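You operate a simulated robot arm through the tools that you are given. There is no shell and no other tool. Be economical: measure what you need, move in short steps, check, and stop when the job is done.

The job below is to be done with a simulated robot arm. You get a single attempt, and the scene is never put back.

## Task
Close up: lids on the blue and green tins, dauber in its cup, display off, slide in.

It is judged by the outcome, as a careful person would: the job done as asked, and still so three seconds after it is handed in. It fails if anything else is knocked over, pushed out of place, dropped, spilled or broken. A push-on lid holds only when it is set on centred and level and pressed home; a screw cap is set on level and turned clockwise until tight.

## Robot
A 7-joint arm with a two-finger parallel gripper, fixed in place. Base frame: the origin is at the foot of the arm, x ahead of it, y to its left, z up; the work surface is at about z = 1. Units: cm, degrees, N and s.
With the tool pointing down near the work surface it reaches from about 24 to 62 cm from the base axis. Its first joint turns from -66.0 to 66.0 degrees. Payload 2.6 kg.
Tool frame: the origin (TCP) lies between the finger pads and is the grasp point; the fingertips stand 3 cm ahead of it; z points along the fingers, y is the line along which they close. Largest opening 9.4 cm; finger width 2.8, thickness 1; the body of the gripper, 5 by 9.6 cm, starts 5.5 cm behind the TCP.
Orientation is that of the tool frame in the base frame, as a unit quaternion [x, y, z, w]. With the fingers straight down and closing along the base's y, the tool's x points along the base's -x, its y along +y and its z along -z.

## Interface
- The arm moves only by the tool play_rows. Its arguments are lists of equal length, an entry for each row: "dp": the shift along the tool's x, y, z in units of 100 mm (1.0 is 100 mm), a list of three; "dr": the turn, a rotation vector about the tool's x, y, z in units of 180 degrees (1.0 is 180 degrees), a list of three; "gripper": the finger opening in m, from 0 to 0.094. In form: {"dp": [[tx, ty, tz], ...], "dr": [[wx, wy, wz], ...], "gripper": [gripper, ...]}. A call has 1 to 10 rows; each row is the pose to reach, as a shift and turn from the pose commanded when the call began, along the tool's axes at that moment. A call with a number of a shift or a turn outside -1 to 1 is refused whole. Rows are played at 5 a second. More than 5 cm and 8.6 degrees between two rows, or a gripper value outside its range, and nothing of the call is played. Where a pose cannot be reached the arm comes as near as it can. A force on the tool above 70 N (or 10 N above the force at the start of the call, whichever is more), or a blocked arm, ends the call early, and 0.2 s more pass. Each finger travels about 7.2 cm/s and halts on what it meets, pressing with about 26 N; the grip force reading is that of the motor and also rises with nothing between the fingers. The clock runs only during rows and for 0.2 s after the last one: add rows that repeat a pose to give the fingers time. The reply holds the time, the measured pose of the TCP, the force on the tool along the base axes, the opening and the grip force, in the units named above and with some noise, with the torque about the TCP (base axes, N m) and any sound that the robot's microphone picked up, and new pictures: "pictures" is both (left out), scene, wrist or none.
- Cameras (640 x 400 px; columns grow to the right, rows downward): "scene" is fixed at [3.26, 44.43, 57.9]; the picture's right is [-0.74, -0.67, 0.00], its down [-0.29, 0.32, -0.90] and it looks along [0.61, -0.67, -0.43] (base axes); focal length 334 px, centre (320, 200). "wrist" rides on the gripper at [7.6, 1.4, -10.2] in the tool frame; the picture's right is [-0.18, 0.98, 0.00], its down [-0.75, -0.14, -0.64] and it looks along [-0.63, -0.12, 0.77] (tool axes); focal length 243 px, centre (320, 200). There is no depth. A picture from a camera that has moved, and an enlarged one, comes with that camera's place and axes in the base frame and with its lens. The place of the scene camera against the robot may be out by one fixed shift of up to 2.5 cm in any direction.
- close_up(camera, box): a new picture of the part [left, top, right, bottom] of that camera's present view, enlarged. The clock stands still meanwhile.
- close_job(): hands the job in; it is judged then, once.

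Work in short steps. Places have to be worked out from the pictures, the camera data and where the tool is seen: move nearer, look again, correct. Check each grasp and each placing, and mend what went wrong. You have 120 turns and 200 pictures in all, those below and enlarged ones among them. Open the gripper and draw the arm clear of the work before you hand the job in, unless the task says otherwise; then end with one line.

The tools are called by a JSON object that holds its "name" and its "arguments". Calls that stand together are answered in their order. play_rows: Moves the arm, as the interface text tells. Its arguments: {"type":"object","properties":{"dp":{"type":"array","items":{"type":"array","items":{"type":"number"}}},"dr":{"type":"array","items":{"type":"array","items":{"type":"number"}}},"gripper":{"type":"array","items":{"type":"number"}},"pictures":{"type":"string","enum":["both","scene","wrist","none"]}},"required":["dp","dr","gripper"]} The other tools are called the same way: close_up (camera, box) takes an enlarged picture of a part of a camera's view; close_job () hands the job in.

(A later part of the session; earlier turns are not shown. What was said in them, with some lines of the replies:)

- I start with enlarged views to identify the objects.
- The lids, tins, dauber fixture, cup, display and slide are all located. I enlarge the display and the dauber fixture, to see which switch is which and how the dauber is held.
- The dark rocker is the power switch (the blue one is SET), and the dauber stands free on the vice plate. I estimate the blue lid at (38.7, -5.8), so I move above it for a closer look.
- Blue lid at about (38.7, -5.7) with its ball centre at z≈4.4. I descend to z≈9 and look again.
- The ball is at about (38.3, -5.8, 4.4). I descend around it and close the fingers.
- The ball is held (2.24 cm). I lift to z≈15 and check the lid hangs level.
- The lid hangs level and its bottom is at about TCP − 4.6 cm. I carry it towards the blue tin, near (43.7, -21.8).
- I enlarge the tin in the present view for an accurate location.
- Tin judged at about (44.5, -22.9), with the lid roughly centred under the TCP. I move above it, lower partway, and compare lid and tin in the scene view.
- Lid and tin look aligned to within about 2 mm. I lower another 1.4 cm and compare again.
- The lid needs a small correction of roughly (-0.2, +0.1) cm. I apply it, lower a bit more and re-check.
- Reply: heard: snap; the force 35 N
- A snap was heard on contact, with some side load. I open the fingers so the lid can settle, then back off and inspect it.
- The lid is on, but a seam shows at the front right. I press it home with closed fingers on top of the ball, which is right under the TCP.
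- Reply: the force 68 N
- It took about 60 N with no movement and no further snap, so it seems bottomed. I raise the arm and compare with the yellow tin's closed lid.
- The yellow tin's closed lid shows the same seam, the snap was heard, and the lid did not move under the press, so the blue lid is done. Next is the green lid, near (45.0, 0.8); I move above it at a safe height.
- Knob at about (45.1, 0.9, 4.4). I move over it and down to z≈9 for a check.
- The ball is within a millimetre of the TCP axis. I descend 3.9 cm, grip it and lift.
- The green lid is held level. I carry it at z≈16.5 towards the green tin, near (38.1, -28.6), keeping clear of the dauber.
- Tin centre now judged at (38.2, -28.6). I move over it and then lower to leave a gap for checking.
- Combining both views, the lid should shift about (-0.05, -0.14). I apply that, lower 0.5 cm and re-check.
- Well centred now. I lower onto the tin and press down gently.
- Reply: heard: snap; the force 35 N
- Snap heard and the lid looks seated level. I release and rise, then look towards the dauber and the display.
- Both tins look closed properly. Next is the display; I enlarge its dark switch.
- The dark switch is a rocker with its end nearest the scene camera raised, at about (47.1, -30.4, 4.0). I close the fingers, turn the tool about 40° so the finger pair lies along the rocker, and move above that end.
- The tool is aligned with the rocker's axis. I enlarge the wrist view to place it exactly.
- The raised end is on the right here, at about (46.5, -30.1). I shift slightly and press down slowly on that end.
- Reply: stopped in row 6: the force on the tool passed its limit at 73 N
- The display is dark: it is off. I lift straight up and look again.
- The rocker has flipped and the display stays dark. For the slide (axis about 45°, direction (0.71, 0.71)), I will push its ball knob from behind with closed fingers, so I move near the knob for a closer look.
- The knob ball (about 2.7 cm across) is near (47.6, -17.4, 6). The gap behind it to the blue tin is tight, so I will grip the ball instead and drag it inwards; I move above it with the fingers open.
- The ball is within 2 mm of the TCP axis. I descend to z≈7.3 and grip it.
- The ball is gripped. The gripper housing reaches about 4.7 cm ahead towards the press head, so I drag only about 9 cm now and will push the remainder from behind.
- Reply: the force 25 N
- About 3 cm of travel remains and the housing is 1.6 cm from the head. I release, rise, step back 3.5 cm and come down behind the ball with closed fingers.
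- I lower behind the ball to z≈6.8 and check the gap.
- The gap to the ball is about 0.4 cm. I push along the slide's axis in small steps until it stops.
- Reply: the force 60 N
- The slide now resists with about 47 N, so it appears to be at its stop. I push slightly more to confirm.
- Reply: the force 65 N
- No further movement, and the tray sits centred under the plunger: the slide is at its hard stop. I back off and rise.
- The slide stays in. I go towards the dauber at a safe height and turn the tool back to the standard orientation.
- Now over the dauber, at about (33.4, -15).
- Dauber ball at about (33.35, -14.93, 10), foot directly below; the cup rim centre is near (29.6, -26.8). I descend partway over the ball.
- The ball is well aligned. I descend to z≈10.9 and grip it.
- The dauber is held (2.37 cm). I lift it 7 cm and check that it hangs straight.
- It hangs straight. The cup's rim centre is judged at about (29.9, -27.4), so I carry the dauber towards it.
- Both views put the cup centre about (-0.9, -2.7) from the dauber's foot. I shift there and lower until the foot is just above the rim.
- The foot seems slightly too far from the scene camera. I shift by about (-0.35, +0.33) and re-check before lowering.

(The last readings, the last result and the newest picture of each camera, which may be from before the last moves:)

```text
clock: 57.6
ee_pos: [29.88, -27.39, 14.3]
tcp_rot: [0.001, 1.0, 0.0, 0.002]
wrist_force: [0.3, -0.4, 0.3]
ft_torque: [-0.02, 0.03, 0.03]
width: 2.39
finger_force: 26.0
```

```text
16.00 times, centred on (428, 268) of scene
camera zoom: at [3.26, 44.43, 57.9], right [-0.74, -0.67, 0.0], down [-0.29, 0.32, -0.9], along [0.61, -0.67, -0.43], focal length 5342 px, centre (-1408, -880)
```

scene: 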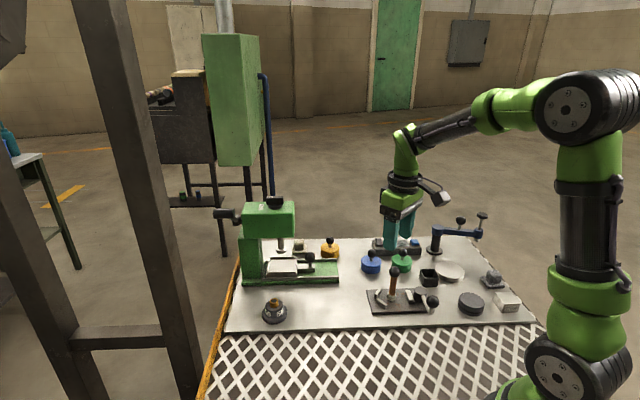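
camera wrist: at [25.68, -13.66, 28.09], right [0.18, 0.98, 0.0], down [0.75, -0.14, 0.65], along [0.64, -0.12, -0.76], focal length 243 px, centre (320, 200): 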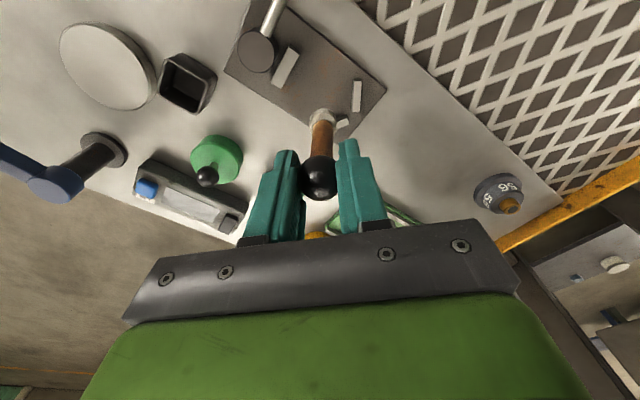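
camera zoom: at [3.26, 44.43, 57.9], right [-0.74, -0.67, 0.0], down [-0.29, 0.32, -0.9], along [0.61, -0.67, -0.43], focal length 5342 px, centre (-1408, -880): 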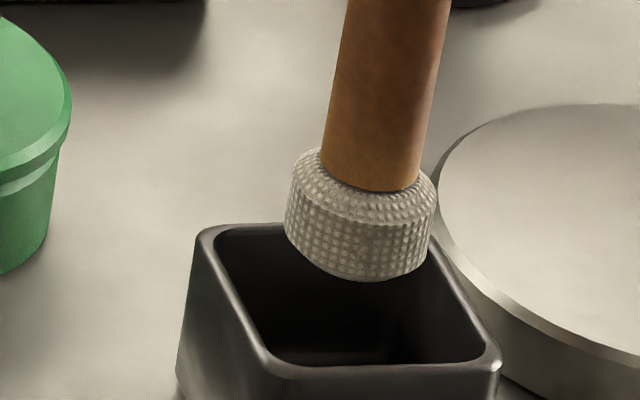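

The foot now lies over the opening in both views. I make a 1 mm trim and lower slowly into the cup, watching the force.

{"name": "play_rows", "arguments": {"dp": [[0.008, -0.007, 0.04], [0.008, -0.007, 0.08], [0.008, -0.007, 0.12], [0.008, -0.007, 0.16], [0.008, -0.007, 0.2], [0.008, -0.007, 0.2]], "dr": [[0, 0, 0], [0, 0, 0], [0, 0, 0], [0, 0, 0], [0, 0, 0], [0, 0, 0]], "gripper": [0.01, 0.01, 0.01, 0.01, 0.01, 0.01], "pictures": "none"}}

{"name": "close_up", "arguments": {"camera": "wrist", "box": [240, 60, 400, 160]}}

{"name": "close_up", "arguments": {"camera": "scene", "box": [404, 255, 452, 285]}}

```text
clock: 59.0
ee_pos: [29.8, -27.37, 12.15]
tcp_rot: [0.0, 1.0, 0.0, 0.002]
wrist_force: [-0.3, 0.3, 0.1]
ft_torque: [0.02, 0.01, 0.0]
width: 2.42
finger_force: 26.6
```

```text
4.00 times, centred on (320, 110) of wrist
camera zoom: at [22.01, -26.06, 22.4], right [0.18, 0.98, 0.0], down [0.75, -0.14, 0.65], along [0.64, -0.12, -0.76], focal length 970 px, centre (320, 560)
```

zoom: 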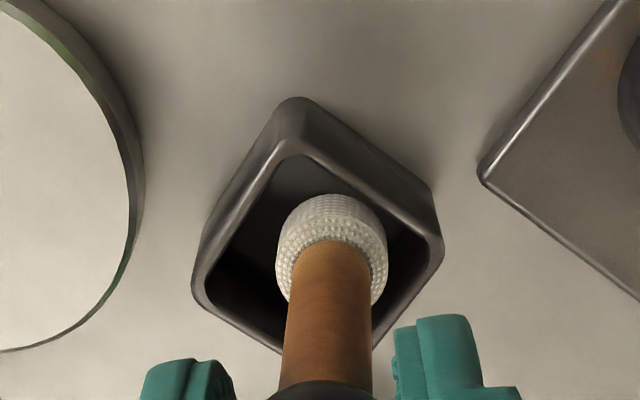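

```text
13.33 times, centred on (428, 270) of scene
camera zoom: at [3.26, 44.43, 57.9], right [-0.74, -0.67, 0.0], down [-0.29, 0.32, -0.9], along [0.61, -0.67, -0.43], focal length 4452 px, centre (-1120, -733)
```

zoom: 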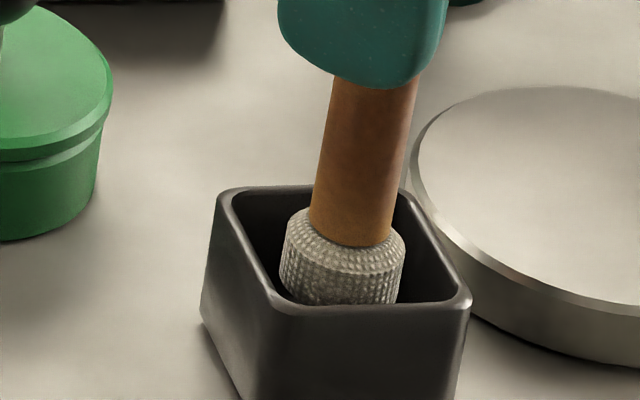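

The foot is inside the cup with no contact force. I lower it gently to the floor of the cup.

{"name": "play_rows", "arguments": {"dp": [[0, 0, 0.03], [0, 0, 0.06], [0, 0, 0.09], [0, 0, 0.11], [0, 0, 0.13], [0, 0, 0.13]], "dr": [[0, 0, 0], [0, 0, 0], [0, 0, 0], [0, 0, 0], [0, 0, 0], [0, 0, 0]], "gripper": [0.01, 0.01, 0.01, 0.01, 0.01, 0.01], "pictures": "none"}}

{"name": "close_up", "arguments": {"camera": "scene", "box": [404, 250, 452, 280]}}

```text
clock: 60.4
ee_pos: [29.7, -27.36, 10.9]
tcp_rot: [0.0, 1.0, 0.0, 0.002]
wrist_force: [0.2, 0.3, 0.0]
ft_torque: [0.01, 0.0, 0.04]
width: 2.42
finger_force: 25.8
```

```text
13.33 times, centred on (428, 265) of scene
camera zoom: at [3.26, 44.43, 57.9], right [-0.74, -0.67, 0.0], down [-0.29, 0.32, -0.9], along [0.61, -0.67, -0.43], focal length 4452 px, centre (-1120, -667)
```

zoom: 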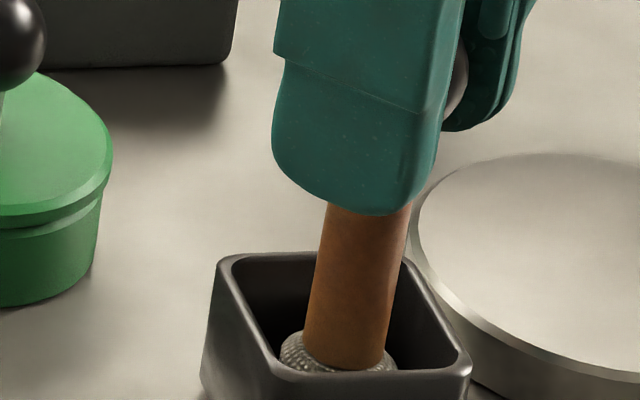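

Still no contact, so I lower a little further in 1 mm steps.

{"name": "play_rows", "arguments": {"dp": [[0, 0, 0.01], [0, 0, 0.02], [0, 0, 0.03], [0, 0, 0.04], [0, 0, 0.04]], "dr": [[0, 0, 0], [0, 0, 0], [0, 0, 0], [0, 0, 0], [0, 0, 0]], "gripper": [0.01, 0.01, 0.01, 0.01, 0.01], "pictures": "none"}}

```text
clock: 61.6
ee_pos: [29.63, -27.45, 10.49]
tcp_rot: [0.001, 1.0, 0.0, 0.003]
wrist_force: [-2.3, 1.4, 8.5]
ft_torque: [0.04, 0.15, -0.05]
width: 2.42
finger_force: 25.7
```

Contact shows at 8.5 N: the foot is on the cup floor. I ease up a hair, open the fingers slowly, and rise straight up.

{"name": "play_rows", "arguments": {"dp": [[0, 0, -0.005], [0, 0, -0.005], [0, 0, -0.005], [0, 0, -0.005], [0, 0, -0.15], [0, 0, -0.35], [0, 0, -0.6], [0, 0, -0.8], [0, 0, -0.8]], "dr": [[0, 0, 0], [0, 0, 0], [0, 0, 0], [0, 0, 0], [0, 0, 0], [0, 0, 0], [0, 0, 0], [0, 0, 0], [0, 0, 0]], "gripper": [0.01, 0.028, 0.04, 0.05, 0.055, 0.055, 0.055, 0.055, 0.055], "pictures": "both"}}

{"name": "close_up", "arguments": {"camera": "scene", "box": [360, 225, 480, 300]}}

```text
clock: 63.6
ee_pos: [29.76, -27.42, 18.61]
tcp_rot: [0.0, 1.0, 0.0, 0.002]
wrist_force: [0.5, -0.6, 0.1]
ft_torque: [-0.03, -0.03, 0.02]
width: 5.51
finger_force: 0.1
camera wrist: at [22.02, -26.05, 28.69], right [0.18, 0.98, 0.0], down [0.75, -0.14, 0.65], along [0.64, -0.12, -0.76], focal length 243 px, centre (320, 200)
```

scene: 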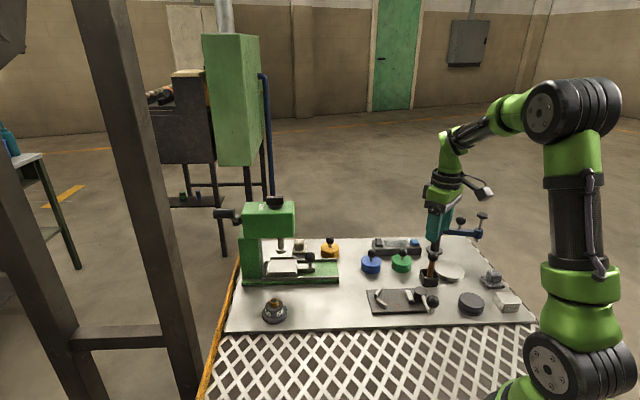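
wrist: 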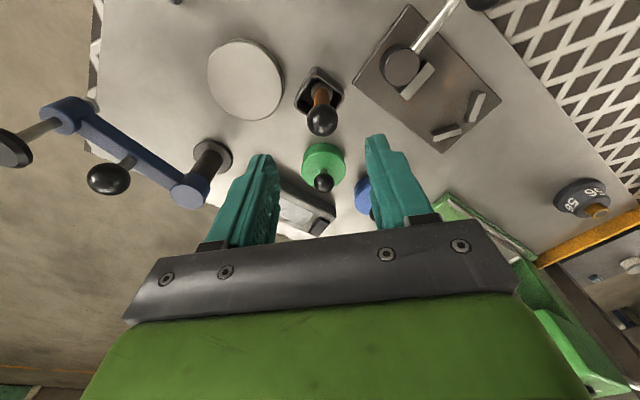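

```text
5.33 times, centred on (420, 262) of scene
camera zoom: at [3.26, 44.43, 57.9], right [-0.74, -0.67, 0.0], down [-0.29, 0.32, -0.9], along [0.61, -0.67, -0.43], focal length 1781 px, centre (-213, -133)
```

zoom: 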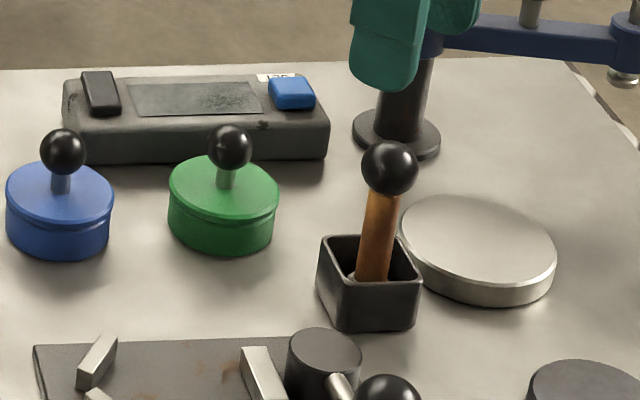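

The dauber stands in its cup. I raise the arm well clear and do a last check of everything.

{"name": "play_rows", "arguments": {"dp": [[0, 0, -0.25], [0, 0, -0.5], [0, 0, -0.75], [0, 0, -1.0], [-0.2, 0.2, -1.0], [-0.4, 0.4, -1.0], [-0.4, 0.4, -1.0]], "dr": [[0, 0, 0], [0, 0, 0], [0, 0, 0], [0, 0, 0], [0, 0, 0], [0, 0, 0], [0, 0, 0]], "gripper": [0.06, 0.06, 0.06, 0.06, 0.06, 0.06, 0.06], "pictures": "none"}}

{"name": "close_up", "arguments": {"camera": "scene", "box": [230, 180, 530, 340]}}

{"name": "close_up", "arguments": {"camera": "scene", "box": [350, 235, 446, 295]}}

```text
clock: 65.2
ee_pos: [33.89, -23.46, 28.46]
tcp_rot: [0.001, 1.0, 0.0, 0.004]
wrist_force: [0.0, -0.2, -0.3]
ft_torque: [0.03, 0.02, 0.0]
width: 5.99
finger_force: 0.1
```

```text
2.13 times, centred on (380, 260) of scene
camera zoom: at [3.26, 44.43, 57.9], right [-0.74, -0.67, 0.0], down [-0.29, 0.32, -0.9], along [0.61, -0.67, -0.43], focal length 712 px, centre (192, 72)
```

zoom: 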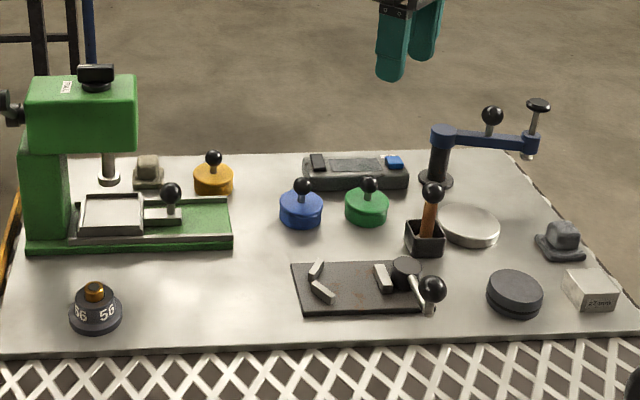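

```text
6.67 times, centred on (398, 265) of scene
camera zoom: at [3.26, 44.43, 57.9], right [-0.74, -0.67, 0.0], down [-0.29, 0.32, -0.9], along [0.61, -0.67, -0.43], focal length 2226 px, centre (-200, -233)
```

zoom: 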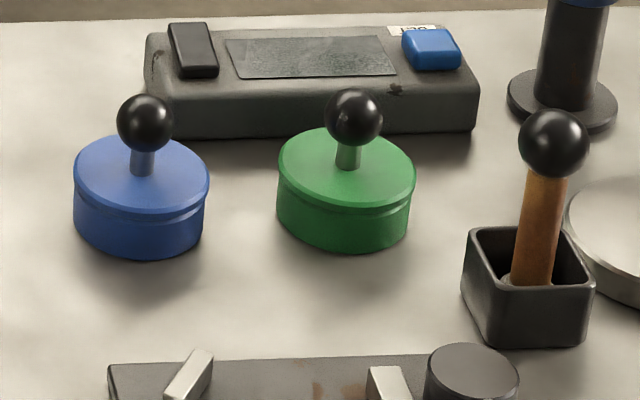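

Everything is in its final state: both lids are on level, the display is dark, the slide is in, the dauber is in its cup and nothing else has moved. I hand the job in.

{"name": "close_job", "arguments": {}}

```text
The job is handed in.
```

I handed the job in with both lids snapped on, the dauber standing in its cup, the display switched off, the slide pushed to its stop, and the arm drawn clear with the gripper open.
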